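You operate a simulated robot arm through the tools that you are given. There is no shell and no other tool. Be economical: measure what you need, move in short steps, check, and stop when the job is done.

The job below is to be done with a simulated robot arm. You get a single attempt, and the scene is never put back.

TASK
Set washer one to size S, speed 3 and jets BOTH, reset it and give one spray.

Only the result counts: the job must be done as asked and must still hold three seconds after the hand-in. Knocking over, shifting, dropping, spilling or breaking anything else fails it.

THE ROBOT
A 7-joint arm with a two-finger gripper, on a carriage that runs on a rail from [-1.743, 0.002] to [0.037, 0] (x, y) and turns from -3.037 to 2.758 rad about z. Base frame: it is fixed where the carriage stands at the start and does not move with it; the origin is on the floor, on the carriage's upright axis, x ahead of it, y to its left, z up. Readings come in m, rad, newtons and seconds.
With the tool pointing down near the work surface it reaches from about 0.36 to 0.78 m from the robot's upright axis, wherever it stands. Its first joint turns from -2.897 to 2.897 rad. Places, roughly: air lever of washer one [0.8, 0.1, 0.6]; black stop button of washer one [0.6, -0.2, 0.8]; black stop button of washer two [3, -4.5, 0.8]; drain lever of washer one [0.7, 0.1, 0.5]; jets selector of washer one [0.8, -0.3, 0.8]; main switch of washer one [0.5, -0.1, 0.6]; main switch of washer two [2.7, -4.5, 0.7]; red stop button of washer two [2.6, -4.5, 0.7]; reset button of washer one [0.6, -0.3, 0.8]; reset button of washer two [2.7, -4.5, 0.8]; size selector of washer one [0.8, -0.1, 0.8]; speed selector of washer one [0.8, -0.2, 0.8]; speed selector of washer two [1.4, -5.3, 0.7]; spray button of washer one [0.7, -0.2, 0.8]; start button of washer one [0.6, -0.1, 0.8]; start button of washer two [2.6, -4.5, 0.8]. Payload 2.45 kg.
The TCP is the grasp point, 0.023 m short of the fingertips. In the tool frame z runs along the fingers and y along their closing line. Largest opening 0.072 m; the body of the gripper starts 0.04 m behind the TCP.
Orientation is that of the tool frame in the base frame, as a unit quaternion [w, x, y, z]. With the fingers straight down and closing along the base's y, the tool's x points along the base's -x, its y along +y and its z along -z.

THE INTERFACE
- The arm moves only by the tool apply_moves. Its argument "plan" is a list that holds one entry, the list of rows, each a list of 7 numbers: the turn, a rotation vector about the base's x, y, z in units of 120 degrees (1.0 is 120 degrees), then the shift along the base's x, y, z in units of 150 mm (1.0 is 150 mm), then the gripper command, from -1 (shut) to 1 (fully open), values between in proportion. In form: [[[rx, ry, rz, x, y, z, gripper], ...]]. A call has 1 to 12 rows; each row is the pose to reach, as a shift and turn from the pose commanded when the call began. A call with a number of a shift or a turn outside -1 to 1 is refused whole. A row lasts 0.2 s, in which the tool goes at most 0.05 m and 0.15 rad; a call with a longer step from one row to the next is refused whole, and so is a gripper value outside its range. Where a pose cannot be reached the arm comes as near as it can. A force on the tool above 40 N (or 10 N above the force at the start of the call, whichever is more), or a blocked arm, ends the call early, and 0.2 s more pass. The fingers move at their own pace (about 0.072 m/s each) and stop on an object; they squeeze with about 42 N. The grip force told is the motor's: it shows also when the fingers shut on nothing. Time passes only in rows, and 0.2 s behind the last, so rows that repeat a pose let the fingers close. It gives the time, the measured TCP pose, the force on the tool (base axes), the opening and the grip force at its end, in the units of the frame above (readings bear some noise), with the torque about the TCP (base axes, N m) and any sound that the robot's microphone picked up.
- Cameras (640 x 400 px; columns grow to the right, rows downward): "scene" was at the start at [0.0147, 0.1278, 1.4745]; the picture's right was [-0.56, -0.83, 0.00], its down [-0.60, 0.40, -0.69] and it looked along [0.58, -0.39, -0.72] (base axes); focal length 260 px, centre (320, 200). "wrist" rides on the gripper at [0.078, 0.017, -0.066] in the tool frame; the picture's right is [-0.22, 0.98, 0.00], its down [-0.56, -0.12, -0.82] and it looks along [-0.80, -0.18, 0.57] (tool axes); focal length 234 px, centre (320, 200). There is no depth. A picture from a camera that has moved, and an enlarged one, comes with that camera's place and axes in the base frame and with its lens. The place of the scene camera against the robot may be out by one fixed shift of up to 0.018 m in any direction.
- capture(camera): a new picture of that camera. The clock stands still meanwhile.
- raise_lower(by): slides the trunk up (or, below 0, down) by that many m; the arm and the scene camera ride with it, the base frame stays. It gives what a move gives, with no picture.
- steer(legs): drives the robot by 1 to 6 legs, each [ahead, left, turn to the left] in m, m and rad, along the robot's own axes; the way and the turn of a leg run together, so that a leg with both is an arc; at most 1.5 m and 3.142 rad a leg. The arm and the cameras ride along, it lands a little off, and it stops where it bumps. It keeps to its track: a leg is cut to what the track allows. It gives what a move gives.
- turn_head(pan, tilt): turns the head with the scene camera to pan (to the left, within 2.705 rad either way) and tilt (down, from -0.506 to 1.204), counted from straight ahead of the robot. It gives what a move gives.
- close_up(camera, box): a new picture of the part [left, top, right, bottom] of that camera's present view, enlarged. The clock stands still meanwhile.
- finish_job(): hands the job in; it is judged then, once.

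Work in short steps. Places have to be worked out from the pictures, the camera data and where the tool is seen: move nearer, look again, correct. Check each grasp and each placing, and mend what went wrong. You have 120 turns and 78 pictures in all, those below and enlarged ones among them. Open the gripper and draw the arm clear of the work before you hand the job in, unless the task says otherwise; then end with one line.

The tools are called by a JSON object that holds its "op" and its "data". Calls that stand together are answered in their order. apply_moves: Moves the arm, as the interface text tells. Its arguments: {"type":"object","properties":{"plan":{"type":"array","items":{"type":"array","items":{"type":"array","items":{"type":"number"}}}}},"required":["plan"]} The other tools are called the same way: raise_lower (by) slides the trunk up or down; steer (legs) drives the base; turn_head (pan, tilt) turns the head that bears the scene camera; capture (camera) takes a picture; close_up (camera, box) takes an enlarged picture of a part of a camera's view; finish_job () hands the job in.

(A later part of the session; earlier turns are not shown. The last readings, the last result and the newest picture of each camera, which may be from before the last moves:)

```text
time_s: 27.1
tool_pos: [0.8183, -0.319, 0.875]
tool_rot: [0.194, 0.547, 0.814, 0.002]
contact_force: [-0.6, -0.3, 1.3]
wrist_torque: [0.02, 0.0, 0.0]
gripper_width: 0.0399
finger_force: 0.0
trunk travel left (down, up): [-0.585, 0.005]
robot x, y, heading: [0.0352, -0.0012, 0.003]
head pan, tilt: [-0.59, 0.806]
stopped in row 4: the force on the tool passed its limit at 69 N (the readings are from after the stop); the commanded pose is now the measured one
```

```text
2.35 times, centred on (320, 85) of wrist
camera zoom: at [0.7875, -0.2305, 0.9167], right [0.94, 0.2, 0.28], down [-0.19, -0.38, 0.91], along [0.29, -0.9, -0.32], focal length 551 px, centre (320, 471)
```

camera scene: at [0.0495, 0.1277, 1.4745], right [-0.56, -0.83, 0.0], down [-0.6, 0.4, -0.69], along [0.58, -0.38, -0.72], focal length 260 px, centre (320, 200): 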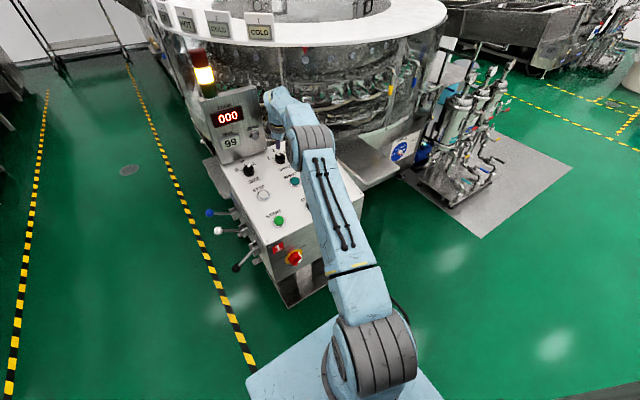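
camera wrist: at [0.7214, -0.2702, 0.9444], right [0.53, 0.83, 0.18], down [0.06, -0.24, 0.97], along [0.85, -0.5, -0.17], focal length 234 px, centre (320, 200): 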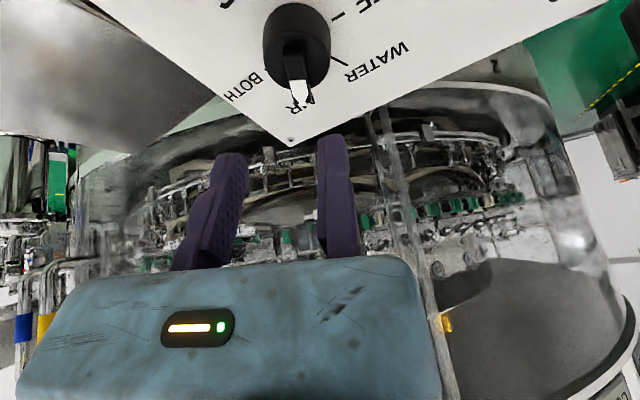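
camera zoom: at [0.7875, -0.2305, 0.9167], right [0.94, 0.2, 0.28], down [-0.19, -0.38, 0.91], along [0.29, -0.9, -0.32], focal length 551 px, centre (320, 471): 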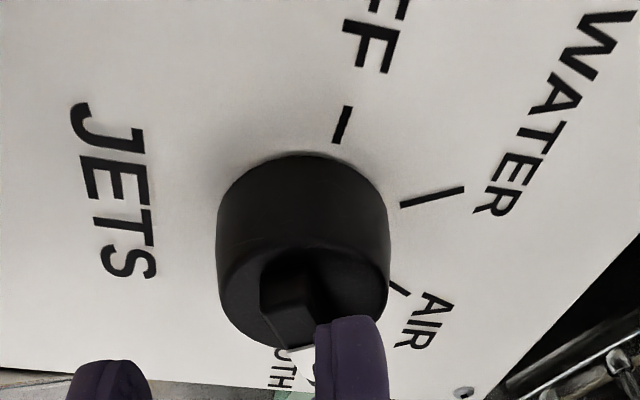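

A short contact on lifting (now gone). I move the fixed jaw 3 mm away from the wing and continue the lift.

{"op": "apply_moves", "data": {"plan": [[[0, 0, 0, 0.018, 0.008, 0.006, 0.11], [0, 0, 0, 0.008, 0.008, 0.05, 0.11], [0, 0, 0, -0.005, 0.008, 0.1, 0.11], [0, 0, 0, -0.03, 0.008, 0.2, 0.11], [0, 0, 0, -0.06, 0.008, 0.32, 0.11], [0, 0, 0, -0.06, 0.008, 0.32, 0.11]]]}}

{"op": "close_up", "data": {"camera": "wrist", "box": [200, 0, 440, 170]}}

```text
time_s: 28.5
tool_pos: [0.8097, -0.3192, 0.9242]
tool_rot: [0.193, 0.547, 0.814, 0.003]
contact_force: [-0.4, 0.6, -0.3]
wrist_torque: [0.02, 0.0, 0.02]
gripper_width: 0.0402
finger_force: 0.0
trunk travel left (down, up): [-0.585, 0.005]
robot x, y, heading: [0.0324, -0.0028, 0.001]
head pan, tilt: [-0.59, 0.806]
```

```text
2.35 times, centred on (320, 85) of wrist
camera zoom: at [0.7797, -0.2304, 0.9645], right [0.94, 0.2, 0.28], down [-0.19, -0.38, 0.91], along [0.29, -0.9, -0.32], focal length 551 px, centre (320, 471)
```

zoom: 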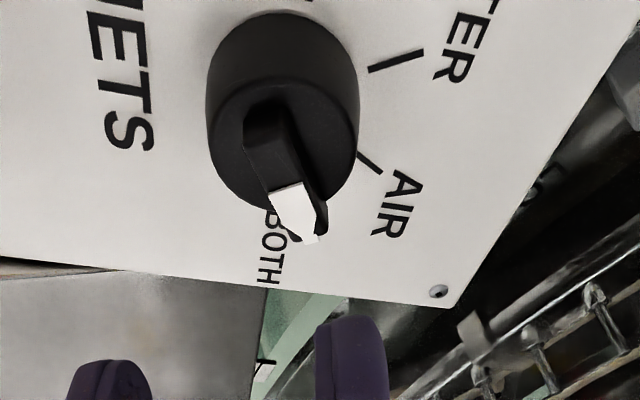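

The pointer seems to have stopped short of BOTH (ticks for this knob are wider, about ±26° and ±78°). I look closer.

{"op": "close_up", "data": {"camera": "wrist", "box": [260, 0, 380, 110]}}

{"op": "capture", "data": {"camera": "scene"}}

```text
3.64 times, centred on (320, 55) of wrist
camera zoom: at [0.7797, -0.2304, 0.9645], right [0.94, 0.2, 0.28], down [-0.19, -0.38, 0.91], along [0.29, -0.9, -0.32], focal length 852 px, centre (320, 727)
```

zoom: 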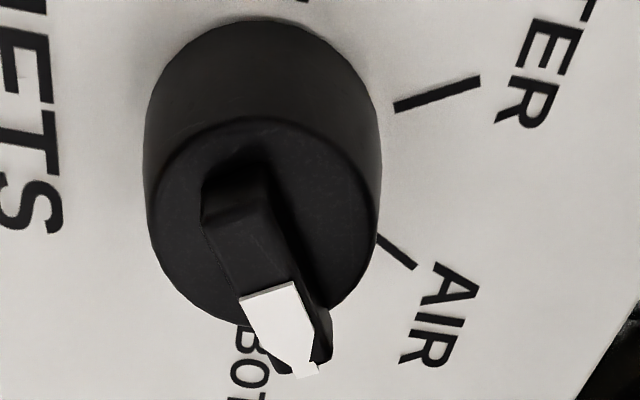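

```text
38 pictures are left
camera scene: at [0.0489, 0.1278, 1.5845], right [-0.56, -0.83, 0.0], down [-0.6, 0.4, -0.69], along [0.58, -0.38, -0.72], focal length 260 px, centre (320, 200)
```

scene: 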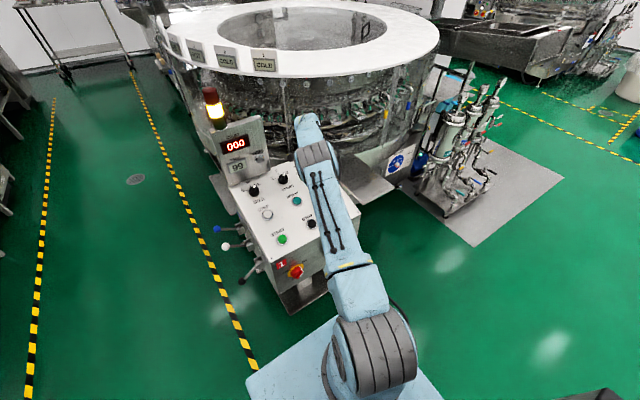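

The pointer sits midway between AIR and BOTH – the fixed jaw must have dragged it on the lift. I regrip it: descend with the fixed jaw 6 mm clear, then close.

{"op": "apply_moves", "data": {"plan": [[[0, 0, 0, 0.029, 0.013, -0.005, 0.11], [0, 0, 0, 0.054, 0.013, -0.105, 0.11], [0, 0, 0, 0.079, 0.013, -0.205, 0.11], [0, 0, 0, 0.1, 0.013, -0.29, 0.11], [0, 0, 0, 0.118, 0.013, -0.36, 0.11], [0, 0, 0, 0.118, 0.013, -0.36, 0.11]]]}}

{"op": "close_up", "data": {"camera": "wrist", "box": [220, 10, 420, 170]}}

```text
time_s: 29.9
tool_pos: [0.8279, -0.3173, 0.8682]
tool_rot: [0.194, 0.546, 0.815, 0.003]
contact_force: [-0.6, -0.4, -0.5]
wrist_torque: [-0.02, 0.01, -0.03]
gripper_width: 0.0399
finger_force: 0.1
trunk travel left (down, up): [-0.585, 0.005]
robot x, y, heading: [0.0334, 0.0003, 0.002]
head pan, tilt: [-0.59, 0.806]
```

```text
2.50 times, centred on (320, 90) of wrist
camera zoom: at [0.7968, -0.2282, 0.9084], right [0.94, 0.2, 0.28], down [-0.19, -0.38, 0.91], along [0.29, -0.9, -0.32], focal length 585 px, centre (320, 475)
```

zoom: 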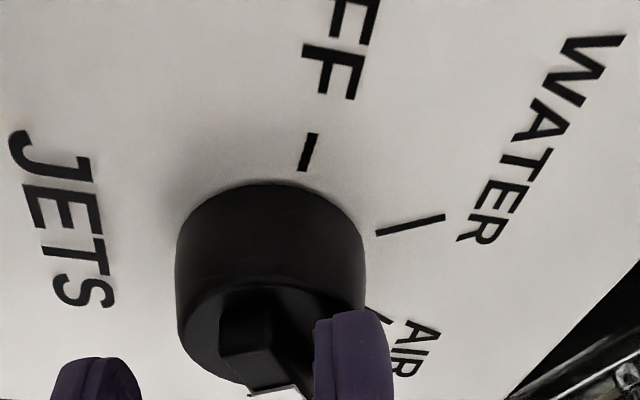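

Position is good. I close on the wing, then turn a further 12° clockwise.

{"op": "apply_moves", "data": {"plan": [[[0, 0, 0, -0.01, -0.004, 0.001, -1], [0, 0, 0, -0.025, -0.01, 0.003, -1], [0, 0, 0, -0.039, -0.016, 0.005, -1], [0, 0, 0, -0.039, -0.016, 0.005, -1], [0, 0, 0, -0.039, -0.016, 0.005, -1], [0.012, 0, -0.0485, -0.035, -0.015, 0.006, -1], [0.02425, 0, -0.097, -0.03, -0.013, 0.007, -1], [0.02425, 0, -0.097, -0.03, -0.013, 0.007, -1]]]}}

{"op": "close_up", "data": {"camera": "wrist", "box": [220, 10, 420, 170]}}

```text
time_s: 31.6
tool_pos: [0.8238, -0.3198, 0.8677]
tool_rot: [0.181, 0.63, 0.755, 0.002]
contact_force: [22.9, -10.8, -14.6]
wrist_torque: [-0.61, -0.78, 0.05]
gripper_width: 0.0118
finger_force: 39.2
trunk travel left (down, up): [-0.585, 0.005]
robot x, y, heading: [0.0347, 0.0016, 0.001]
head pan, tilt: [-0.59, 0.806]
stopped in row 8: the force on the tool passed its limit at 41 N (the readings are from after the stop); the commanded pose is now the measured one
```

```text
2.50 times, centred on (320, 90) of wrist
camera zoom: at [0.8121, -0.2283, 0.9127], right [0.96, -0.01, 0.29], down [-0.27, -0.37, 0.89], along [0.1, -0.93, -0.36], focal length 585 px, centre (320, 475)
```

zoom: 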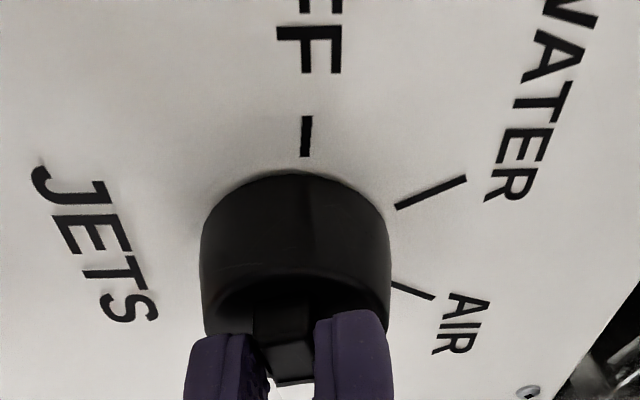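

The wing is now at about −79°, in line with BOTH. I open, move the fixed jaw 5 mm away sideways, then lift.

{"op": "apply_moves", "data": {"plan": [[[0, 0, 0, 0.004, 0, 0, 0.11], [0, 0, 0, 0.008, 0.001, 0.002, 0.11], [0, 0, 0, 0.02, 0.003, 0.005, 0.11], [0, 0, 0, 0.035, 0.006, 0.009, 0.11], [0, 0, 0, 0.03, 0.006, 0.03, 0.11], [0, 0, 0, 0.02, 0.006, 0.07, 0.11], [0, 0, 0, 0.0, 0.006, 0.15, 0.11], [0, 0, 0, -0.025, 0.006, 0.25, 0.11], [0, 0, 0, -0.05, 0.006, 0.35, 0.11]]]}}

{"op": "close_up", "data": {"camera": "wrist", "box": [200, 0, 440, 170]}}

```text
time_s: 33.6
tool_pos: [0.8201, -0.3209, 0.9234]
tool_rot: [0.181, 0.631, 0.754, 0.002]
contact_force: [-0.3, 0.2, 0.1]
wrist_torque: [-0.01, -0.04, 0.01]
gripper_width: 0.0403
finger_force: 0.1
out of reach, approached as far as the arm can: row 4, 5, 8, 9
trunk travel left (down, up): [-0.585, 0.005]
robot x, y, heading: [0.0338, -0.0024, 0.001]
head pan, tilt: [-0.59, 0.806]
```

```text
2.35 times, centred on (320, 85) of wrist
camera zoom: at [0.8087, -0.2288, 0.9682], right [0.96, -0.01, 0.29], down [-0.27, -0.38, 0.89], along [0.1, -0.93, -0.36], focal length 551 px, centre (320, 471)
```

zoom: 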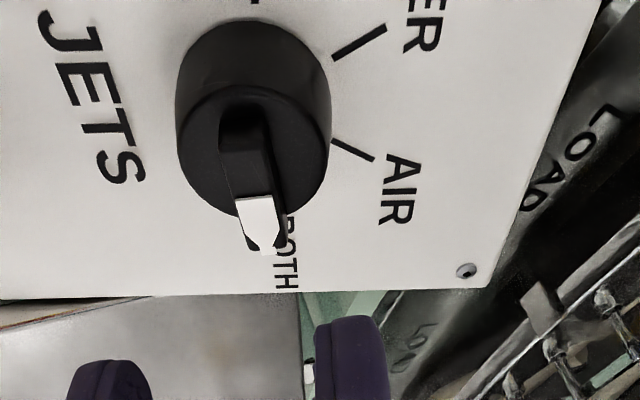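

The pointer now lies along BOTH (I will check again from afar later). Next: the size knob at y≈-0.062; I lift, turn the tool back to −45° and travel there, taking out the extra lean.

{"op": "apply_moves", "data": {"plan": [[[-0.014, 0, 0.056, -0.1, 0.1, 0.2, 0.11], [-0.028, 0, 0.112, -0.2, 0.3, 0.4, 0.11], [-0.042, 0, 0.168, -0.2, 0.55, 0.4, 0.11], [-0.056, 0, 0.224, -0.2, 0.8, 0.4, 0.11], [-0.07, 0, 0.28, -0.2, 1.0, 0.4, 0.11], [-0.07, 0, 0.28, -0.2, 1.0, 0.4, 0.11]]]}}

{"op": "apply_moves", "data": {"plan": [[[0.025, 0.026, 0.006, 0, 0.25, 0, 0.11], [0.05, 0.051, 0.012, 0, 0.5, 0, 0.11], [0.0743, 0.0766, 0.0186, 0, 0.7, 0, 0.11], [0.0743, 0.0766, 0.0186, 0, 0.77, -0.1, 0.11], [0.0743, 0.0766, 0.0186, 0, 0.77, -0.1, 0.11]]]}}

{"op": "capture", "data": {"camera": "wrist"}}

{"op": "capture", "data": {"camera": "scene"}}

```text
time_s: 34.9
tool_pos: [0.8815, -0.1934, 0.9931]
tool_rot: [0.227, 0.367, 0.902, 0.002]
contact_force: [-10.6, -7.3, 5.3]
wrist_torque: [0.42, -0.54, 0.18]
gripper_width: 0.0399
finger_force: 0.0
out of reach, approached as far as the arm can: row 1, 2, 3, 4, 5
trunk travel left (down, up): [-0.585, 0.005]
robot x, y, heading: [0.0321, -0.0002, -0.008]
head pan, tilt: [-0.59, 0.806]
stopped in row 6: the force on the tool passed its limit at 158 N (the readings are from after the stop); the commanded pose is now the measured one
```

```text
time_s: 35.3
tool_pos: [0.8754, -0.1882, 0.9891]
tool_rot: [0.207, 0.376, 0.903, 0.004]
contact_force: [-9.4, -6.5, -2.1]
wrist_torque: [0.23, -0.41, 0.04]
gripper_width: 0.04
finger_force: 0.1
out of reach, approached as far as the arm can: row 1
trunk travel left (down, up): [-0.585, 0.005]
robot x, y, heading: [0.0323, 0.0026, -0.008]
head pan, tilt: [-0.59, 0.806]
stopped in row 1: the force on the tool passed its limit at 74 N (the readings are from after the stop); the commanded pose is now the measured one
```

```text
34 pictures are left
camera wrist: at [0.8138, -0.1136, 1.0238], right [0.8, 0.55, 0.24], down [-0.04, -0.35, 0.94], along [0.6, -0.76, -0.26], focal length 234 px, centre (320, 200)
```

wrist: 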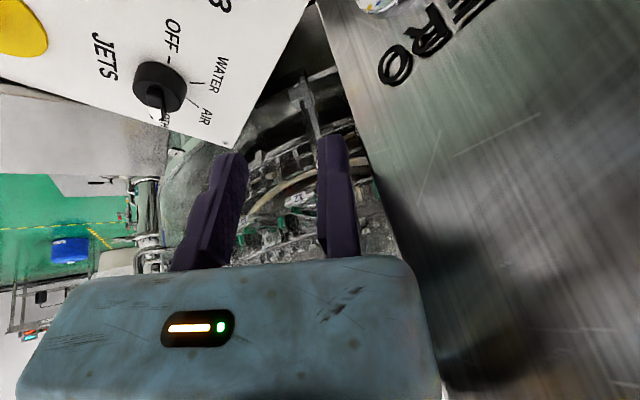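

```text
33 pictures are left
camera scene: at [0.0493, 0.1268, 1.5844], right [-0.56, -0.83, 0.0], down [-0.6, 0.41, -0.69], along [0.57, -0.39, -0.72], focal length 260 px, centre (320, 200)
```

scene: 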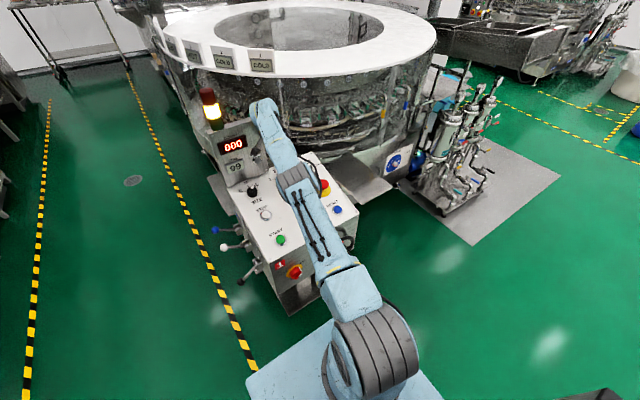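

The arm swung out in x because poses were out of reach and it bumped the display box. I draw straight back toward the robot, away from the box.

{"op": "apply_moves", "data": {"plan": [[[0, 0, 0, -0.15, -0.08, 0.02, 0.11], [0, 0, 0, -0.4, -0.15, 0.02, 0.11], [0, 0, 0, -0.7, -0.15, 0.02, 0.11], [0, 0, 0, -0.9, -0.15, 0.02, 0.11], [0, 0, 0, -0.9, -0.15, 0.02, 0.11]]]}}

{"op": "capture", "data": {"camera": "wrist"}}

```text
time_s: 36.5
tool_pos: [0.859, -0.2405, 1.0016]
tool_rot: [0.206, 0.374, 0.904, 0.004]
contact_force: [0.3, -1.0, 0.0]
wrist_torque: [-0.02, 0.0, 0.0]
gripper_width: 0.04
finger_force: 0.1
out of reach, approached as far as the arm can: row 1, 2, 3, 4, 5
trunk travel left (down, up): [-0.585, 0.005]
robot x, y, heading: [0.0348, 0.0023, -0.002]
head pan, tilt: [-0.59, 0.806]
```

```text
32 pictures are left
camera wrist: at [0.7974, -0.1664, 1.0368], right [0.8, 0.56, 0.24], down [-0.04, -0.35, 0.94], along [0.6, -0.75, -0.26], focal length 234 px, centre (320, 200)
```

wrist: 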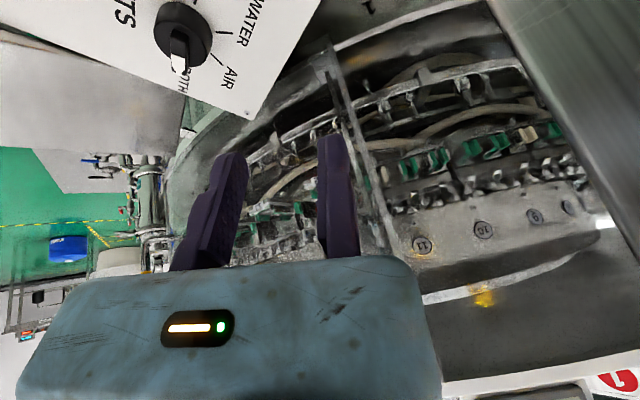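

The arm is stretched straight and leaves that pose sluggishly. I hold the command with zero shift to see whether it is still converging.

{"op": "apply_moves", "data": {"plan": [[[0, 0, 0, 0, 0, 0, 0.11], [0, 0, 0, 0, 0, 0, 0.11], [0, 0, 0, 0, 0, 0, 0.11]]]}}

```text
time_s: 37.3
tool_pos: [0.8588, -0.2388, 1.0024]
tool_rot: [0.207, 0.374, 0.904, 0.004]
contact_force: [0.1, 0.1, -0.5]
wrist_torque: [-0.05, 0.0, 0.01]
gripper_width: 0.0401
finger_force: 0.0
trunk travel left (down, up): [-0.585, 0.005]
robot x, y, heading: [0.037, -0.0011, -0.001]
head pan, tilt: [-0.59, 0.806]
```

The command equals the actual pose now. I try a small retreat back and upward.

{"op": "apply_moves", "data": {"plan": [[[0, 0, 0, -0.1, 0.02, 0.1, 0.11], [0, 0, 0, -0.2, 0.04, 0.2, 0.11], [0, 0, 0, -0.3, 0.06, 0.3, 0.11]]]}}

```text
time_s: 38.1
tool_pos: [0.8532, -0.241, 1.0515]
tool_rot: [0.208, 0.374, 0.904, 0.004]
contact_force: [1.0, -0.8, 0.3]
wrist_torque: [-0.01, -0.04, 0.0]
gripper_width: 0.04
finger_force: 0.1
out of reach, approached as far as the arm can: row 1, 2, 3
trunk travel left (down, up): [-0.585, 0.005]
robot x, y, heading: [0.0325, 0.003, -0.009]
head pan, tilt: [-0.59, 0.806]
```

Height changes work but x does not. I try turning the tool (undoing lean and yaw) at this safe height.

{"op": "apply_moves", "data": {"plan": [[[0.02, 0.02, 0.05, -0.1, 0, 0.1, 0.11], [0.04, 0.04, 0.1, -0.2, 0, 0.2, 0.11], [0.06, 0.06, 0.15, -0.3, 0, 0.3, 0.11], [0.07, 0.08, 0.2, -0.4, 0, 0.4, 0.11], [0.07, 0.08, 0.25, -0.5, 0, 0.4, 0.11], [0.07, 0.08, 0.3, -0.6, 0, 0.4, 0.11]]]}}

{"op": "capture", "data": {"camera": "scene"}}

```text
time_s: 39.5
tool_pos: [0.7785, -0.249, 1.1148]
tool_rot: [0.093, 0.09, 0.986, 0.103]
contact_force: [-0.4, -0.3, -0.3]
wrist_torque: [0.03, -0.01, 0.01]
gripper_width: 0.0399
finger_force: 0.0
out of reach, approached as far as the arm can: row 5, 6
trunk travel left (down, up): [-0.585, 0.005]
robot x, y, heading: [0.035, -0.0003, -0.007]
head pan, tilt: [-0.59, 0.806]
```

```text
31 pictures are left
camera scene: at [0.0501, 0.1276, 1.5845], right [-0.56, -0.83, 0.0], down [-0.6, 0.41, -0.69], along [0.57, -0.39, -0.72], focal length 260 px, centre (320, 200)
```

scene: 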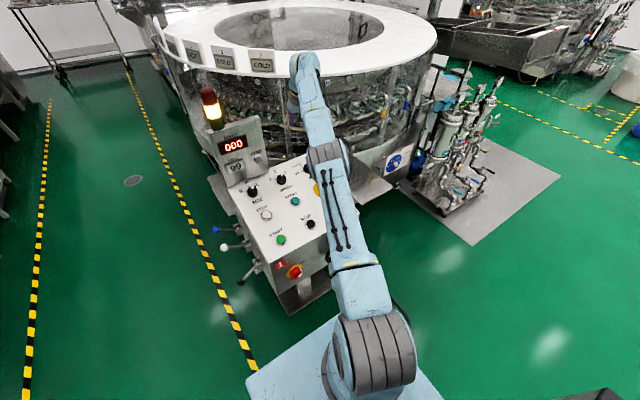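

That frees it (camera shows the panel undisturbed, count 000). I restore the orientation (yaw 0, tilt 14°) while drawing back.

{"op": "apply_moves", "data": {"plan": [[[-0.036, -0.009, 0.024, -0.15, 0.05, 0, 0.11], [-0.072, -0.018, 0.049, -0.3, 0.1, 0, 0.11], [-0.108, -0.027, 0.073, -0.45, 0.15, 0, 0.11], [-0.108, -0.027, 0.073, -0.6, 0.3, 0, 0.11]]]}}

```text
time_s: 40.5
tool_pos: [0.7908, -0.2402, 1.151]
tool_rot: [0.124, -0.001, 0.992, 0.0]
contact_force: [0.7, 0.5, 0.3]
wrist_torque: [0.0, 0.0, -0.03]
gripper_width: 0.04
finger_force: 0.0
out of reach, approached as far as the arm can: row 1, 2, 3, 4
trunk travel left (down, up): [-0.585, 0.005]
robot x, y, heading: [0.0323, -0.0003, -0.003]
head pan, tilt: [-0.59, 0.806]
```

Still at the stretch limit. I command a clear inward radial pull and hold it over many rows, well above the panel, so the elbow can bend.

{"op": "apply_moves", "data": {"plan": [[[0, 0, 0, -0.25, 0.08, 0, 0.11], [0, 0, 0, -0.5, 0.16, 0, 0.11], [0, 0, 0, -0.75, 0.24, 0, 0.11], [0, 0, 0, -1.0, 0.32, 0, 0.11], [0, 0, 0, -1.0, 0.32, 0, 0.11], [0, 0, 0, -1.0, 0.32, 0, 0.11], [0, 0, 0, -1.0, 0.32, 0, 0.11], [0, 0, 0, -1.0, 0.32, 0, 0.11], [0, 0, 0, -1.0, 0.32, 0, 0.11], [0, 0, 0, -1.0, 0.32, 0, 0.11]]]}}

```text
time_s: 42.7
tool_pos: [0.7695, -0.2419, 1.2036]
tool_rot: [0.122, -0.001, 0.992, 0.0]
contact_force: [0.4, -0.5, -0.2]
wrist_torque: [0.0, -0.04, 0.03]
gripper_width: 0.0401
finger_force: 0.2
out of reach, approached as far as the arm can: row 1, 2, 3, 4, 5, 6, 7, 8, 9, 10
trunk travel left (down, up): [-0.585, 0.005]
robot x, y, heading: [0.042, 0.0013, -0.008]
head pan, tilt: [-0.59, 0.806]
```

It slides up along the reach sphere. I pull inward and downward, i.e. toward the shoulder.

{"op": "apply_moves", "data": {"plan": [[[0, 0, 0, -0.22, 0.06, -0.15, 0.11], [0, 0, 0, -0.44, 0.12, -0.3, 0.11], [0, 0, 0, -0.66, 0.18, -0.45, 0.11], [0, 0, 0, -0.88, 0.24, -0.6, 0.11], [0, 0, 0, -1.0, 0.3, -0.75, 0.11], [0, 0, 0, -1.0, 0.3, -0.75, 0.11], [0, 0, 0, -1.0, 0.3, -0.75, 0.11]]]}}

{"op": "capture", "data": {"camera": "scene"}}

```text
time_s: 44.3
tool_pos: [0.782, -0.2673, 1.148]
tool_rot: [0.122, 0.0, 0.993, 0.001]
contact_force: [0.3, -0.1, -0.5]
wrist_torque: [0.0, 0.02, -0.01]
gripper_width: 0.04
finger_force: 0.1
out of reach, approached as far as the arm can: row 1, 2, 3, 4, 5, 6, 7
trunk travel left (down, up): [-0.585, 0.005]
robot x, y, heading: [0.0345, -0.0016, -0.006]
head pan, tilt: [-0.59, 0.806]
```

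```text
30 pictures are left
camera scene: at [0.0501, 0.1278, 1.5845], right [-0.56, -0.83, 0.0], down [-0.6, 0.41, -0.69], along [0.57, -0.39, -0.72], focal length 260 px, centre (320, 200)
```

scene: 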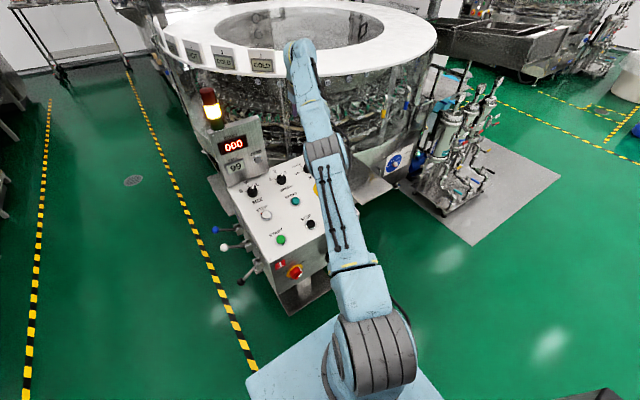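

Likely the elbow has gone past straight into its other branch against its limit. I push outward to full stretch (free space here) and then inward so that it can flip back.

{"op": "apply_moves", "data": {"plan": [[[0, 0, 0, 0.25, -0.08, 0.04, 0.11], [0, 0, 0, 0.5, -0.16, 0.08, 0.11], [0, 0, 0, 0.5, -0.16, 0.08, 0.11], [0, 0, 0, 0.25, -0.08, 0.04, 0.11], [0, 0, 0, 0, 0, 0, 0.11], [0, 0, 0, -0.25, 0.08, -0.04, 0.11], [0, 0, 0, -0.5, 0.16, -0.08, 0.11], [0, 0, 0, -0.75, 0.24, -0.1, 0.11], [0, 0, 0, -0.75, 0.24, -0.1, 0.11]]]}}

```text
time_s: 46.3
tool_pos: [0.7721, -0.2731, 1.168]
tool_rot: [0.123, 0.0, 0.992, 0.0]
contact_force: [-1.0, 0.1, -0.1]
wrist_torque: [-0.02, -0.01, 0.0]
gripper_width: 0.04
finger_force: 0.0
out of reach, approached as far as the arm can: row 1, 2, 3, 4, 6, 7, 8, 9
trunk travel left (down, up): [-0.585, 0.005]
robot x, y, heading: [0.0347, 0.0012, -0.008]
head pan, tilt: [-0.59, 0.806]
```

Neither worked; I try a longer outward push and stop there to read the position.

{"op": "apply_moves", "data": {"plan": [[[0, 0, 0, 0.28, -0.1, 0.06, 0.11], [0, 0, 0, 0.56, -0.2, 0.12, 0.11], [0, 0, 0, 0.84, -0.3, 0.18, 0.11], [0, 0, 0, 1.0, -0.36, 0.2, 0.11]]]}}

{"op": "apply_moves", "data": {"plan": [[[0, 0, 0, -0.28, 0.1, -0.06, 0.11], [0, 0, 0, -0.56, 0.2, -0.12, 0.11], [0, 0, 0, -0.84, 0.3, -0.18, 0.11]]]}}

```text
time_s: 47.3
tool_pos: [0.7757, -0.2712, 1.1668]
tool_rot: [0.122, 0.001, 0.993, -0.001]
contact_force: [-0.6, 0.2, 1.0]
wrist_torque: [-0.03, 0.03, 0.0]
gripper_width: 0.0401
finger_force: 0.1
out of reach, approached as far as the arm can: row 1, 2, 3, 4
trunk travel left (down, up): [-0.585, 0.005]
robot x, y, heading: [0.0329, -0.0014, -0.008]
head pan, tilt: [-0.59, 0.806]
```

```text
time_s: 48.1
tool_pos: [0.762, -0.2785, 1.1893]
tool_rot: [0.122, 0.001, 0.993, -0.001]
contact_force: [-0.8, 0.2, 0.5]
wrist_torque: [0.03, -0.01, 0.04]
gripper_width: 0.0399
finger_force: 0.0
out of reach, approached as far as the arm can: row 1, 2, 3
trunk travel left (down, up): [-0.585, 0.005]
robot x, y, heading: [0.0378, 0.0006, -0.008]
head pan, tilt: [-0.59, 0.806]
```

I test a very small inward step held for several rows, to learn how the solver behaves near the stretch.

{"op": "apply_moves", "data": {"plan": [[[0, 0, 0, -0.05, 0.015, -0.02, 0.11], [0, 0, 0, -0.05, 0.015, -0.02, 0.11], [0, 0, 0, -0.05, 0.015, -0.02, 0.11]]]}}

{"op": "close_up", "data": {"camera": "scene", "box": [240, 20, 480, 400]}}

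```text
time_s: 48.9
tool_pos: [0.7615, -0.278, 1.1881]
tool_rot: [0.122, 0.0, 0.993, 0.0]
contact_force: [0.0, 1.1, -0.3]
wrist_torque: [-0.01, 0.01, -0.02]
gripper_width: 0.0398
finger_force: 0.0
out of reach, approached as far as the arm can: row 1, 2, 3
trunk travel left (down, up): [-0.585, 0.005]
robot x, y, heading: [0.0341, -0.0007, -0.003]
head pan, tilt: [-0.59, 0.806]
```

```text
1.05 times, centred on (360, 210) of scene (not enlarged: the box is as wide or as high as the picture)
camera zoom: at [0.0501, 0.1277, 1.5845], right [-0.56, -0.83, 0.0], down [-0.6, 0.41, -0.69], along [0.57, -0.39, -0.72], focal length 274 px, centre (278, 190)
```

zoom: 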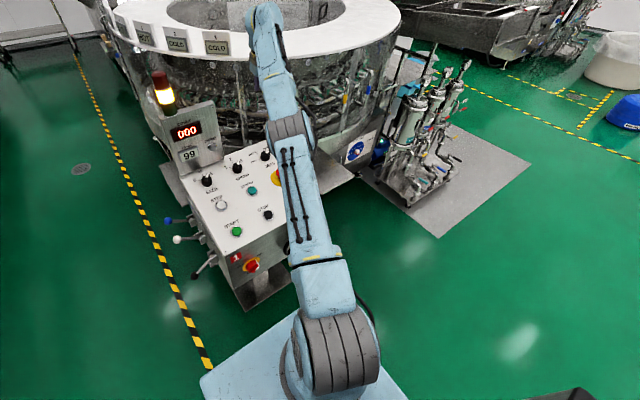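

Inward by 8 mm is not possible. I test small outward steps to learn whether the elbow is past straight.

{"op": "apply_moves", "data": {"plan": [[[0, 0, 0, 0.02, -0.006, 0.005, 0.11], [0, 0, 0, 0.04, -0.013, 0.01, 0.11], [0, 0, 0, 0.06, -0.02, 0.015, 0.11], [0, 0, 0, 0.08, -0.027, 0.02, 0.11], [0, 0, 0, 0.1, -0.033, 0.025, 0.11], [0, 0, 0, 0.12, -0.04, 0.03, 0.11]]]}}

```text
time_s: 50.3
tool_pos: [0.764, -0.279, 1.1897]
tool_rot: [0.123, 0.001, 0.992, 0.0]
contact_force: [-0.3, -0.3, -1.1]
wrist_torque: [0.0, -0.01, 0.02]
gripper_width: 0.04
finger_force: 0.0
out of reach, approached as far as the arm can: row 2, 3, 4, 5, 6
trunk travel left (down, up): [-0.585, 0.005]
robot x, y, heading: [0.0353, -0.002, -0.011]
head pan, tilt: [-0.59, 0.806]
```

The radial play is only a few mm, so the elbow sits just past straight. I alternate outward pushes of different size with small inward steps; an inward row not reported as out of reach would mean it has flipped back.

{"op": "apply_moves", "data": {"plan": [[[0, 0, 0, 0.059, -0.02, 0.025, 0.11], [0, 0, 0, -0.047, 0.016, -0.02, 0.11], [0, 0, 0, 0.088, -0.03, 0.037, 0.11], [0, 0, 0, -0.047, 0.016, -0.02, 0.11], [0, 0, 0, 0.117, -0.04, 0.049, 0.11], [0, 0, 0, -0.047, 0.016, -0.02, 0.11], [0, 0, 0, 0.176, -0.06, 0.074, 0.11], [0, 0, 0, -0.047, 0.016, -0.02, 0.11], [0, 0, 0, 0.235, -0.08, 0.099, 0.11], [0, 0, 0, -0.047, 0.016, -0.02, 0.11], [0, 0, 0, 0.03, -0.01, 0.0125, 0.11], [0, 0, 0, -0.047, 0.016, -0.02, 0.11]]]}}

```text
time_s: 52.9
tool_pos: [0.7617, -0.2763, 1.1897]
tool_rot: [0.123, -0.001, 0.992, 0.001]
contact_force: [0.0, -0.2, 0.4]
wrist_torque: [0.02, 0.0, 0.02]
gripper_width: 0.0401
finger_force: 0.0
out of reach, approached as far as the arm can: row 1, 2, 3, 4, 5, 6, 7, 8, 9, 11, 12
trunk travel left (down, up): [-0.585, 0.005]
robot x, y, heading: [0.0332, 0.0014, -0.009]
head pan, tilt: [-0.59, 0.806]
```

Row 10 (inward after the 40 mm outward push) was reachable – it flipped. I repeat that and go straight on inward.

{"op": "apply_moves", "data": {"plan": [[[0, 0, 0, 0.235, -0.08, 0.099, 0.11], [0, 0, 0, -0.047, 0.016, -0.02, 0.11], [0, 0, 0, -0.25, 0.08, -0.05, 0.11], [0, 0, 0, -0.5, 0.16, -0.05, 0.11], [0, 0, 0, -0.75, 0.24, -0.05, 0.11], [0, 0, 0, -0.75, 0.24, -0.05, 0.11]]]}}

```text
time_s: 54.3
tool_pos: [0.7432, -0.2844, 1.2228]
tool_rot: [0.122, 0.0, 0.993, 0.0]
contact_force: [-0.2, -0.2, 0.3]
wrist_torque: [-0.02, 0.01, 0.01]
gripper_width: 0.0399
finger_force: 0.0
out of reach, approached as far as the arm can: row 1, 2, 3, 4, 5, 6
trunk travel left (down, up): [-0.585, 0.005]
robot x, y, heading: [0.034, -0.0032, -0.007]
head pan, tilt: [-0.59, 0.806]
```

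I replicate the full sequence that flipped it, ending inward this time.

{"op": "apply_moves", "data": {"plan": [[[0, 0, 0, 0.059, -0.02, 0.025, 0.11], [0, 0, 0, -0.047, 0.016, -0.02, 0.11], [0, 0, 0, 0.088, -0.03, 0.037, 0.11], [0, 0, 0, -0.047, 0.016, -0.02, 0.11], [0, 0, 0, 0.117, -0.04, 0.049, 0.11], [0, 0, 0, -0.047, 0.016, -0.02, 0.11], [0, 0, 0, 0.176, -0.06, 0.074, 0.11], [0, 0, 0, -0.047, 0.016, -0.02, 0.11], [0, 0, 0, 0.235, -0.08, 0.099, 0.11], [0, 0, 0, -0.047, 0.016, -0.02, 0.11], [0, 0, 0, -0.25, 0.08, -0.1, 0.11], [0, 0, 0, -0.5, 0.16, -0.1, 0.11]]]}}

```text
time_s: 56.9
tool_pos: [0.6666, -0.2602, 1.2133]
tool_rot: [0.123, 0.0, 0.992, -0.001]
contact_force: [1.0, -0.2, -0.9]
wrist_torque: [-0.02, -0.03, -0.01]
gripper_width: 0.0401
finger_force: 0.0
out of reach, approached as far as the arm can: row 1, 2, 3, 5, 7, 9
trunk travel left (down, up): [-0.585, 0.005]
robot x, y, heading: [0.0365, 0.002, -0.008]
head pan, tilt: [-0.59, 0.806]
```

Freed. From here I look at the panel with the wrist camera before moving on (and will avoid any out-of-reach command from now).

{"op": "apply_moves", "data": {"plan": [[[0, 0, 0, -0.25, 0.1, -0.1, 0.11], [0, 0, 0, -0.4, 0.3, -0.2, 0.11], [0, 0, 0, -0.4, 0.5, -0.3, 0.11], [0, 0, 0, -0.4, 0.5, -0.3, 0.11]]]}}

{"op": "capture", "data": {"camera": "wrist"}}

{"op": "close_up", "data": {"camera": "scene", "box": [215, 125, 355, 235]}}

```text
time_s: 57.9
tool_pos: [0.6084, -0.1829, 1.1658]
tool_rot: [0.122, 0.0, 0.993, 0.001]
contact_force: [0.1, 0.4, 0.2]
wrist_torque: [-0.04, -0.01, -0.01]
gripper_width: 0.0398
finger_force: 0.1
trunk travel left (down, up): [-0.585, 0.005]
robot x, y, heading: [0.0362, 0.0025, -0.008]
head pan, tilt: [-0.59, 0.806]
```

```text
28 pictures are left
camera wrist: at [0.5173, -0.166, 1.2112], right [0.21, 0.98, 0.05], down [0.34, -0.13, 0.93], along [0.91, -0.18, -0.36], focal length 234 px, centre (320, 200)
```

wrist: 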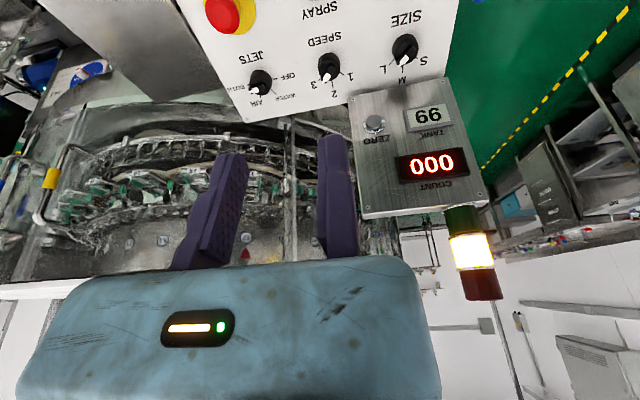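

```text
3.64 times, centred on (285, 180) of scene
camera zoom: at [0.0501, 0.128, 1.5845], right [-0.56, -0.83, 0.0], down [-0.6, 0.41, -0.69], along [0.57, -0.39, -0.72], focal length 947 px, centre (447, 273)
```

zoom: 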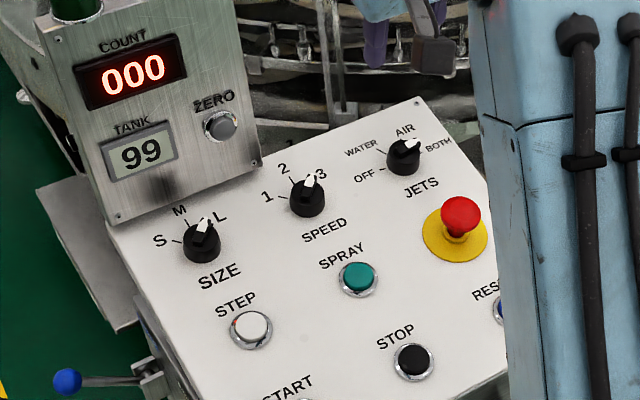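

Box and panel look unharmed. I enlarge the knob row to check jets, speed and size.

{"op": "close_up", "data": {"camera": "wrist", "box": [215, 20, 365, 120]}}

{"op": "close_up", "data": {"camera": "wrist", "box": [360, 10, 450, 90]}}

```text
4.00 times, centred on (290, 70) of wrist
camera zoom: at [0.5173, -0.166, 1.2112], right [0.21, 0.98, 0.05], down [0.34, -0.13, 0.93], along [0.91, -0.18, -0.36], focal length 937 px, centre (440, 720)
```

zoom: 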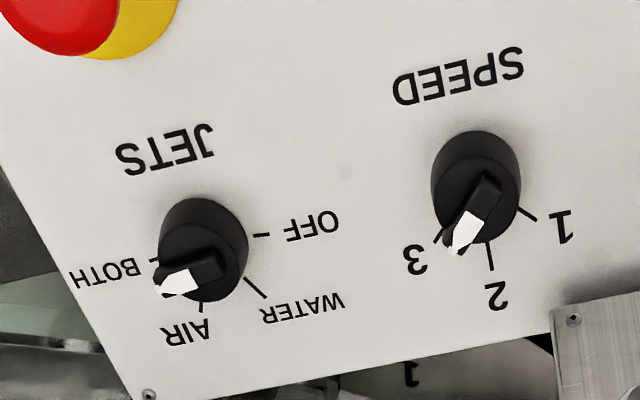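

```text
5.00 times, centred on (405, 50) of wrist
camera zoom: at [0.5173, -0.166, 1.2112], right [0.21, 0.98, 0.05], down [0.34, -0.13, 0.93], along [0.91, -0.18, -0.36], focal length 1171 px, centre (-105, 950)
```

zoom: 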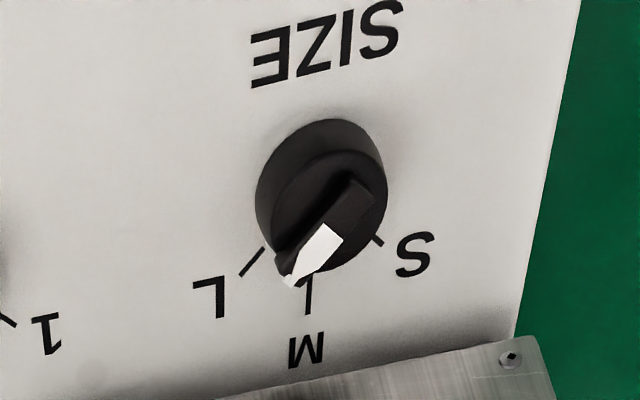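

Speed reads 3 and jets reads BOTH. The size knob centre is at y≈-0.061 with the pointer on L (−45°). I move toward it with yaw −45°, staying high first.

{"op": "apply_moves", "data": {"plan": [[[0.0152, 0, -0.0606, 0.05, 0.15, 0, 0.11], [0.0303, 0, -0.1212, 0.15, 0.3, -0.1, 0.11], [0.0455, 0, -0.1818, 0.25, 0.45, -0.2, 0.11], [0.0606, 0, -0.2424, 0.35, 0.6, -0.3, 0.11], [0.0758, 0, -0.303, 0.45, 0.75, -0.4, 0.11], [0.091, 0, -0.3636, 0.55, 0.85, -0.5, 0.11], [0.091, 0, -0.3636, 0.55, 0.85, -0.5, 0.11]]]}}

```text
time_s: 59.5
tool_pos: [0.6893, -0.0556, 1.0905]
tool_rot: [0.113, 0.381, 0.916, 0.047]
contact_force: [0.3, 0.3, -0.6]
wrist_torque: [-0.01, 0.0, -0.02]
gripper_width: 0.0399
finger_force: 0.2
trunk travel left (down, up): [-0.585, 0.005]
robot x, y, heading: [0.0361, -0.0008, -0.005]
head pan, tilt: [-0.59, 0.806]
```

On course and in reach; I go on to just above the knob.

{"op": "apply_moves", "data": {"plan": [[[0, 0, 0, 0.15, 0, -0.2, 0.11], [0, 0, 0, 0.3, 0, -0.4, 0.11], [0, 0, 0, 0.45, 0.005, -0.6, 0.11], [0, 0, 0, 0.6, 0.009, -0.8, 0.11], [0, 0, 0, 0.733, 0.009, -0.967, 0.11], [0, 0, 0, 0.733, 0.009, -0.967, 0.11]]]}}

{"op": "capture", "data": {"camera": "wrist"}}

{"op": "close_up", "data": {"camera": "wrist", "box": [220, 0, 420, 160]}}

```text
time_s: 60.9
tool_pos: [0.8012, -0.0545, 0.9458]
tool_rot: [0.112, 0.381, 0.917, 0.047]
contact_force: [0.1, 0.3, 0.0]
wrist_torque: [-0.02, -0.01, 0.0]
gripper_width: 0.04
finger_force: 0.1
trunk travel left (down, up): [-0.585, 0.005]
robot x, y, heading: [0.0326, -0.0005, -0.005]
head pan, tilt: [-0.59, 0.806]
```

```text
24 pictures are left
camera wrist: at [0.7444, 0.0117, 0.9993], right [0.82, 0.54, 0.2], down [0.1, -0.48, 0.87], along [0.56, -0.69, -0.45], focal length 234 px, centre (320, 200)
```

wrist: 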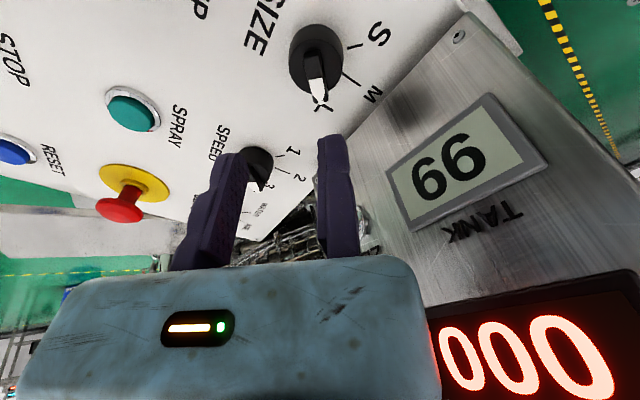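

```text
2.50 times, centred on (320, 80) of wrist
camera zoom: at [0.7444, 0.0117, 0.9993], right [0.82, 0.54, 0.2], down [0.1, -0.48, 0.87], along [0.56, -0.69, -0.45], focal length 585 px, centre (320, 500)
```

zoom: 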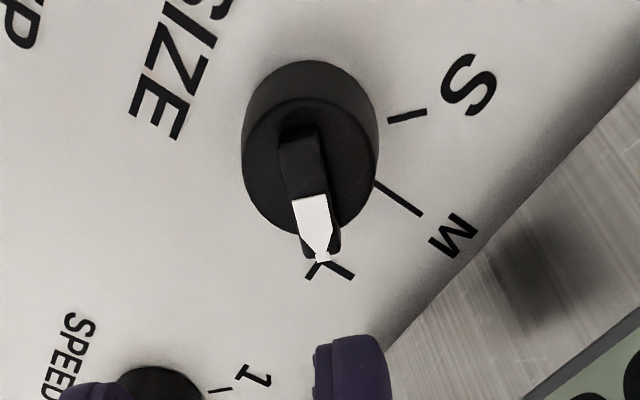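

The wing is centred at [0.824,-0.0605,0.851] and parallel to the tool. I descend along the normal to the grip pose [0.826,-0.054,0.868].

{"op": "apply_moves", "data": {"plan": [[[0, 0, 0, 0.039, 0.005, 0, 0.11], [0, 0, 0, 0.075, 0.005, -0.15, 0.11], [0, 0, 0, 0.11, 0.005, -0.29, 0.11], [0, 0, 0, 0.135, 0.005, -0.39, 0.11], [0, 0, 0, 0.155, 0.005, -0.465, 0.11], [0, 0, 0, 0.168, 0.005, -0.519, 0.11], [0, 0, 0, 0.168, 0.005, -0.519, 0.11]]]}}

{"op": "close_up", "data": {"camera": "wrist", "box": [220, 10, 420, 170]}}

```text
time_s: 62.5
tool_pos: [0.8268, -0.0543, 0.8701]
tool_rot: [0.113, 0.38, 0.917, 0.047]
contact_force: [0.9, 0.3, 0.4]
wrist_torque: [-0.02, 0.0, -0.01]
gripper_width: 0.0401
finger_force: 0.1
trunk travel left (down, up): [-0.585, 0.005]
robot x, y, heading: [0.0333, -0.0004, -0.007]
head pan, tilt: [-0.59, 0.806]
```

```text
2.50 times, centred on (320, 90) of wrist
camera zoom: at [0.7698, 0.0117, 0.9228], right [0.82, 0.54, 0.21], down [0.1, -0.48, 0.87], along [0.57, -0.69, -0.45], focal length 585 px, centre (320, 475)
```

zoom: 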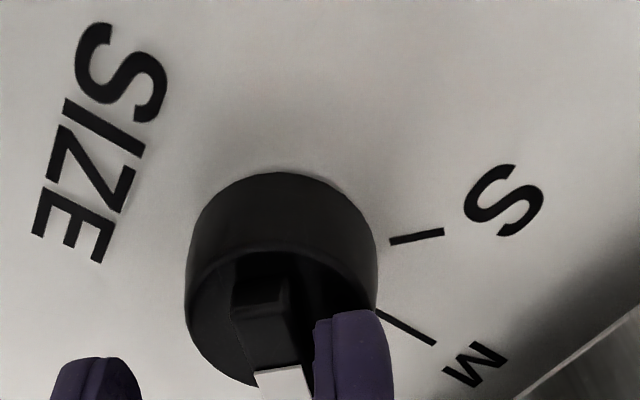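

Good placement. I nudge 3 mm toward the wing and close.

{"op": "apply_moves", "data": {"plan": [[[0, 0, 0, -0.012, -0.014, -0.01, 0.11], [0, 0, 0, -0.012, -0.014, -0.01, -1], [0, 0, 0, -0.012, -0.014, -0.01, -1], [0, 0, 0, -0.012, -0.014, -0.01, -1], [0, 0, 0, -0.012, -0.014, -0.01, -1]]]}}

```text
time_s: 63.7
tool_pos: [0.826, -0.0567, 0.8681]
tool_rot: [0.113, 0.38, 0.917, 0.048]
contact_force: [1.9, 2.5, 0.4]
wrist_torque: [-0.02, -0.39, -0.02]
gripper_width: 0.0118
finger_force: 38.2
trunk travel left (down, up): [-0.585, 0.005]
robot x, y, heading: [0.0312, 0.0002, -0.006]
head pan, tilt: [-0.59, 0.806]
```

Cleanly gripped (11.8 mm, low load). I turn 90° to the left (L → S).

{"op": "apply_moves", "data": {"plan": [[[-0.0152, 0, 0.0606, -0.0037, 0.0033, -0.0009, -1], [-0.0303, 0, 0.1212, -0.0078, 0.0062, -0.0019, -1], [-0.0455, 0, 0.1818, -0.0122, 0.0084, -0.003, -1], [-0.0606, 0, 0.2424, -0.0168, 0.01, -0.0042, -1], [-0.0758, 0, 0.303, -0.0216, 0.011, -0.0054, -1], [-0.091, 0, 0.3636, -0.0265, 0.0113, -0.0066, -1], [-0.1061, 0, 0.4242, -0.0314, 0.011, -0.0079, -1], [-0.1213, 0, 0.4848, -0.0362, 0.01, -0.0091, -1], [-0.1364, 0, 0.5454, -0.0409, 0.0084, -0.0102, -1], [-0.1516, 0, 0.606, -0.0453, 0.0062, -0.0113, -1], [-0.1668, 0, 0.6666, -0.0493, 0.0033, -0.0124, -1], [-0.1819, 0, 0.7272, -0.053, 0, -0.0133, -1]]]}}

{"op": "close_up", "data": {"camera": "wrist", "box": [220, 10, 420, 170]}}

```text
time_s: 66.3
tool_pos: [0.8173, -0.0556, 0.866]
tool_rot: [0.114, -0.38, 0.917, -0.047]
contact_force: [9.0, 11.1, 9.7]
wrist_torque: [-0.27, -0.01, -0.29]
gripper_width: 0.012
finger_force: 38.7
trunk travel left (down, up): [-0.585, 0.005]
robot x, y, heading: [0.0334, 0.0024, -0.007]
head pan, tilt: [-0.59, 0.806]
```

```text
2.50 times, centred on (320, 90) of wrist
camera zoom: at [0.7367, -0.0995, 0.9134], right [-0.52, 0.84, -0.13], down [0.27, 0.31, 0.91], along [0.81, 0.44, -0.39], focal length 585 px, centre (320, 475)
```

zoom: 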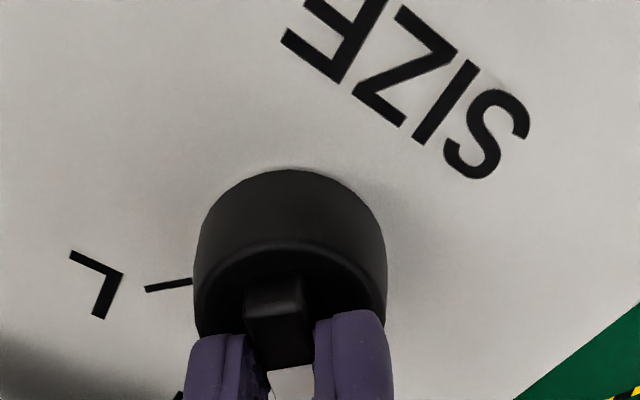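

Turned. I open, ease the fixed jaw 4 mm away, then lift along the normal.

{"op": "apply_moves", "data": {"plan": [[[0, 0, 0, 0, 0, 0, 0.11], [0, 0, 0, 0, 0, 0, 0.11], [0, 0, 0, -0.009, 0.01, -0.002, 0.11], [0, 0, 0, -0.018, 0.019, -0.004, 0.11], [0, 0, 0, -0.024, 0.019, 0.02, 0.11], [0, 0, 0, -0.034, 0.019, 0.06, 0.11], [0, 0, 0, -0.055, 0.019, 0.15, 0.11], [0, 0, 0, -0.09, 0.019, 0.3, 0.11], [0, 0, 0, -0.12, 0.019, 0.42, 0.11]]]}}

{"op": "close_up", "data": {"camera": "wrist", "box": [220, 0, 420, 160]}}

```text
time_s: 68.3
tool_pos: [0.8001, -0.0552, 0.9293]
tool_rot: [0.113, -0.379, 0.917, -0.047]
contact_force: [-0.1, -0.2, 0.2]
wrist_torque: [0.0, -0.02, -0.01]
gripper_width: 0.0398
finger_force: 0.0
trunk travel left (down, up): [-0.585, 0.005]
robot x, y, heading: [0.0383, -0.0041, -0.011]
head pan, tilt: [-0.59, 0.806]
```

```text
2.50 times, centred on (320, 80) of wrist
camera zoom: at [0.7191, -0.0977, 0.9771], right [-0.52, 0.84, -0.13], down [0.27, 0.31, 0.91], along [0.81, 0.44, -0.39], focal length 585 px, centre (320, 500)
```

zoom: 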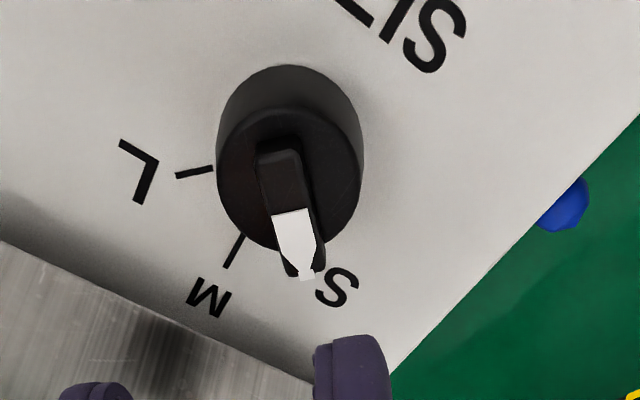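

Size reads S. Next I shut the gripper, turn back to yaw 0 and travel high over the panel toward the reset button (≈[0.595,-0.328,0.770]).

{"op": "apply_moves", "data": {"plan": [[[0.0152, 0, -0.0606, -0.1, -0.05, 0.2, -1], [0.0303, 0, -0.1212, -0.25, -0.2, 0.2, -1], [0.0455, 0, -0.1818, -0.4, -0.4, 0.2, -1], [0.0606, 0, -0.2424, -0.6, -0.6, 0.2, -1], [0.0758, 0, -0.303, -0.8, -0.75, 0.2, -1], [0.091, 0, -0.3636, -0.95, -0.9, 0.2, -1], [0.091, 0, -0.3636, -0.95, -0.9, 0.2, -1]]]}}

```text
time_s: 69.9
tool_pos: [0.658, -0.1878, 0.9571]
tool_rot: [0.123, 0.001, 0.992, 0.001]
contact_force: [0.9, -0.7, -0.8]
wrist_torque: [0.02, -0.01, 0.02]
gripper_width: 0.0001
finger_force: 28.0
trunk travel left (down, up): [-0.585, 0.005]
robot x, y, heading: [0.0333, -0.0002, -0.008]
head pan, tilt: [-0.59, 0.806]
```

On course. I go on to hover over reset and look.

{"op": "apply_moves", "data": {"plan": [[[0, 0, 0, -0.14, -0.24, -0.02, -1], [0, 0, 0, -0.28, -0.48, -0.06, -1], [0, 0, 0, -0.42, -0.72, -0.15, -1], [0, 0, 0, -0.54, -0.935, -0.27, -1], [0, 0, 0, -0.54, -0.935, -0.38, -1], [0, 0, 0, -0.54, -0.935, -0.38, -1]]]}}

{"op": "capture", "data": {"camera": "wrist"}}

```text
time_s: 71.3
tool_pos: [0.5759, -0.3304, 0.903]
tool_rot: [0.122, 0.0, 0.992, 0.0]
contact_force: [0.1, 0.3, 0.7]
wrist_torque: [0.03, 0.01, -0.01]
gripper_width: 0.0
finger_force: 28.8
trunk travel left (down, up): [-0.585, 0.005]
robot x, y, heading: [0.0328, 0.0008, -0.003]
head pan, tilt: [-0.59, 0.806]
```

```text
19 pictures are left
camera wrist: at [0.4854, -0.3136, 0.9479], right [0.21, 0.98, 0.05], down [0.34, -0.13, 0.93], along [0.91, -0.18, -0.36], focal length 234 px, centre (320, 200)
```

wrist: 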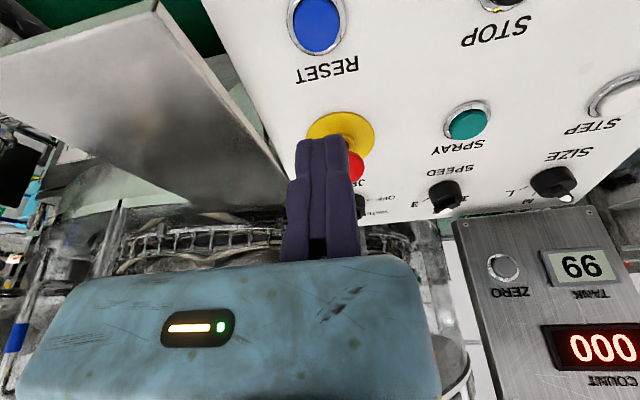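

Reset cap is at [0.597,-0.330,0.770]. I descend along the normal to about 7 mm above it.

{"op": "apply_moves", "data": {"plan": [[[0, 0, 0, -0.04, 0.003, -0.15, -1], [0, 0, 0, 0.0, 0.003, -0.33, -1], [0, 0, 0, 0.05, 0.003, -0.52, -1], [0, 0, 0, 0.075, 0.003, -0.62, -1], [0, 0, 0, 0.092, 0.003, -0.693, -1], [0, 0, 0, 0.092, 0.003, -0.693, -1]]]}}

{"op": "close_up", "data": {"camera": "wrist", "box": [200, 20, 440, 180]}}

```text
time_s: 72.7
tool_pos: [0.5904, -0.3291, 0.7975]
tool_rot: [0.122, 0.0, 0.993, 0.0]
contact_force: [0.0, 0.1, 0.4]
wrist_torque: [0.0, 0.02, -0.03]
gripper_width: 0.0
finger_force: 28.0
trunk travel left (down, up): [-0.585, 0.005]
robot x, y, heading: [0.0351, 0.004, -0.008]
head pan, tilt: [-0.59, 0.806]
```

```text
2.50 times, centred on (320, 100) of wrist
camera zoom: at [0.4999, -0.3124, 0.8423], right [0.21, 0.98, 0.05], down [0.34, -0.13, 0.93], along [0.91, -0.18, -0.36], focal length 585 px, centre (320, 450)
```

zoom: 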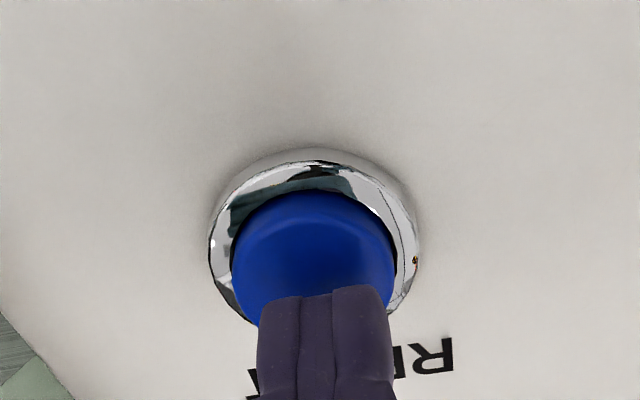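

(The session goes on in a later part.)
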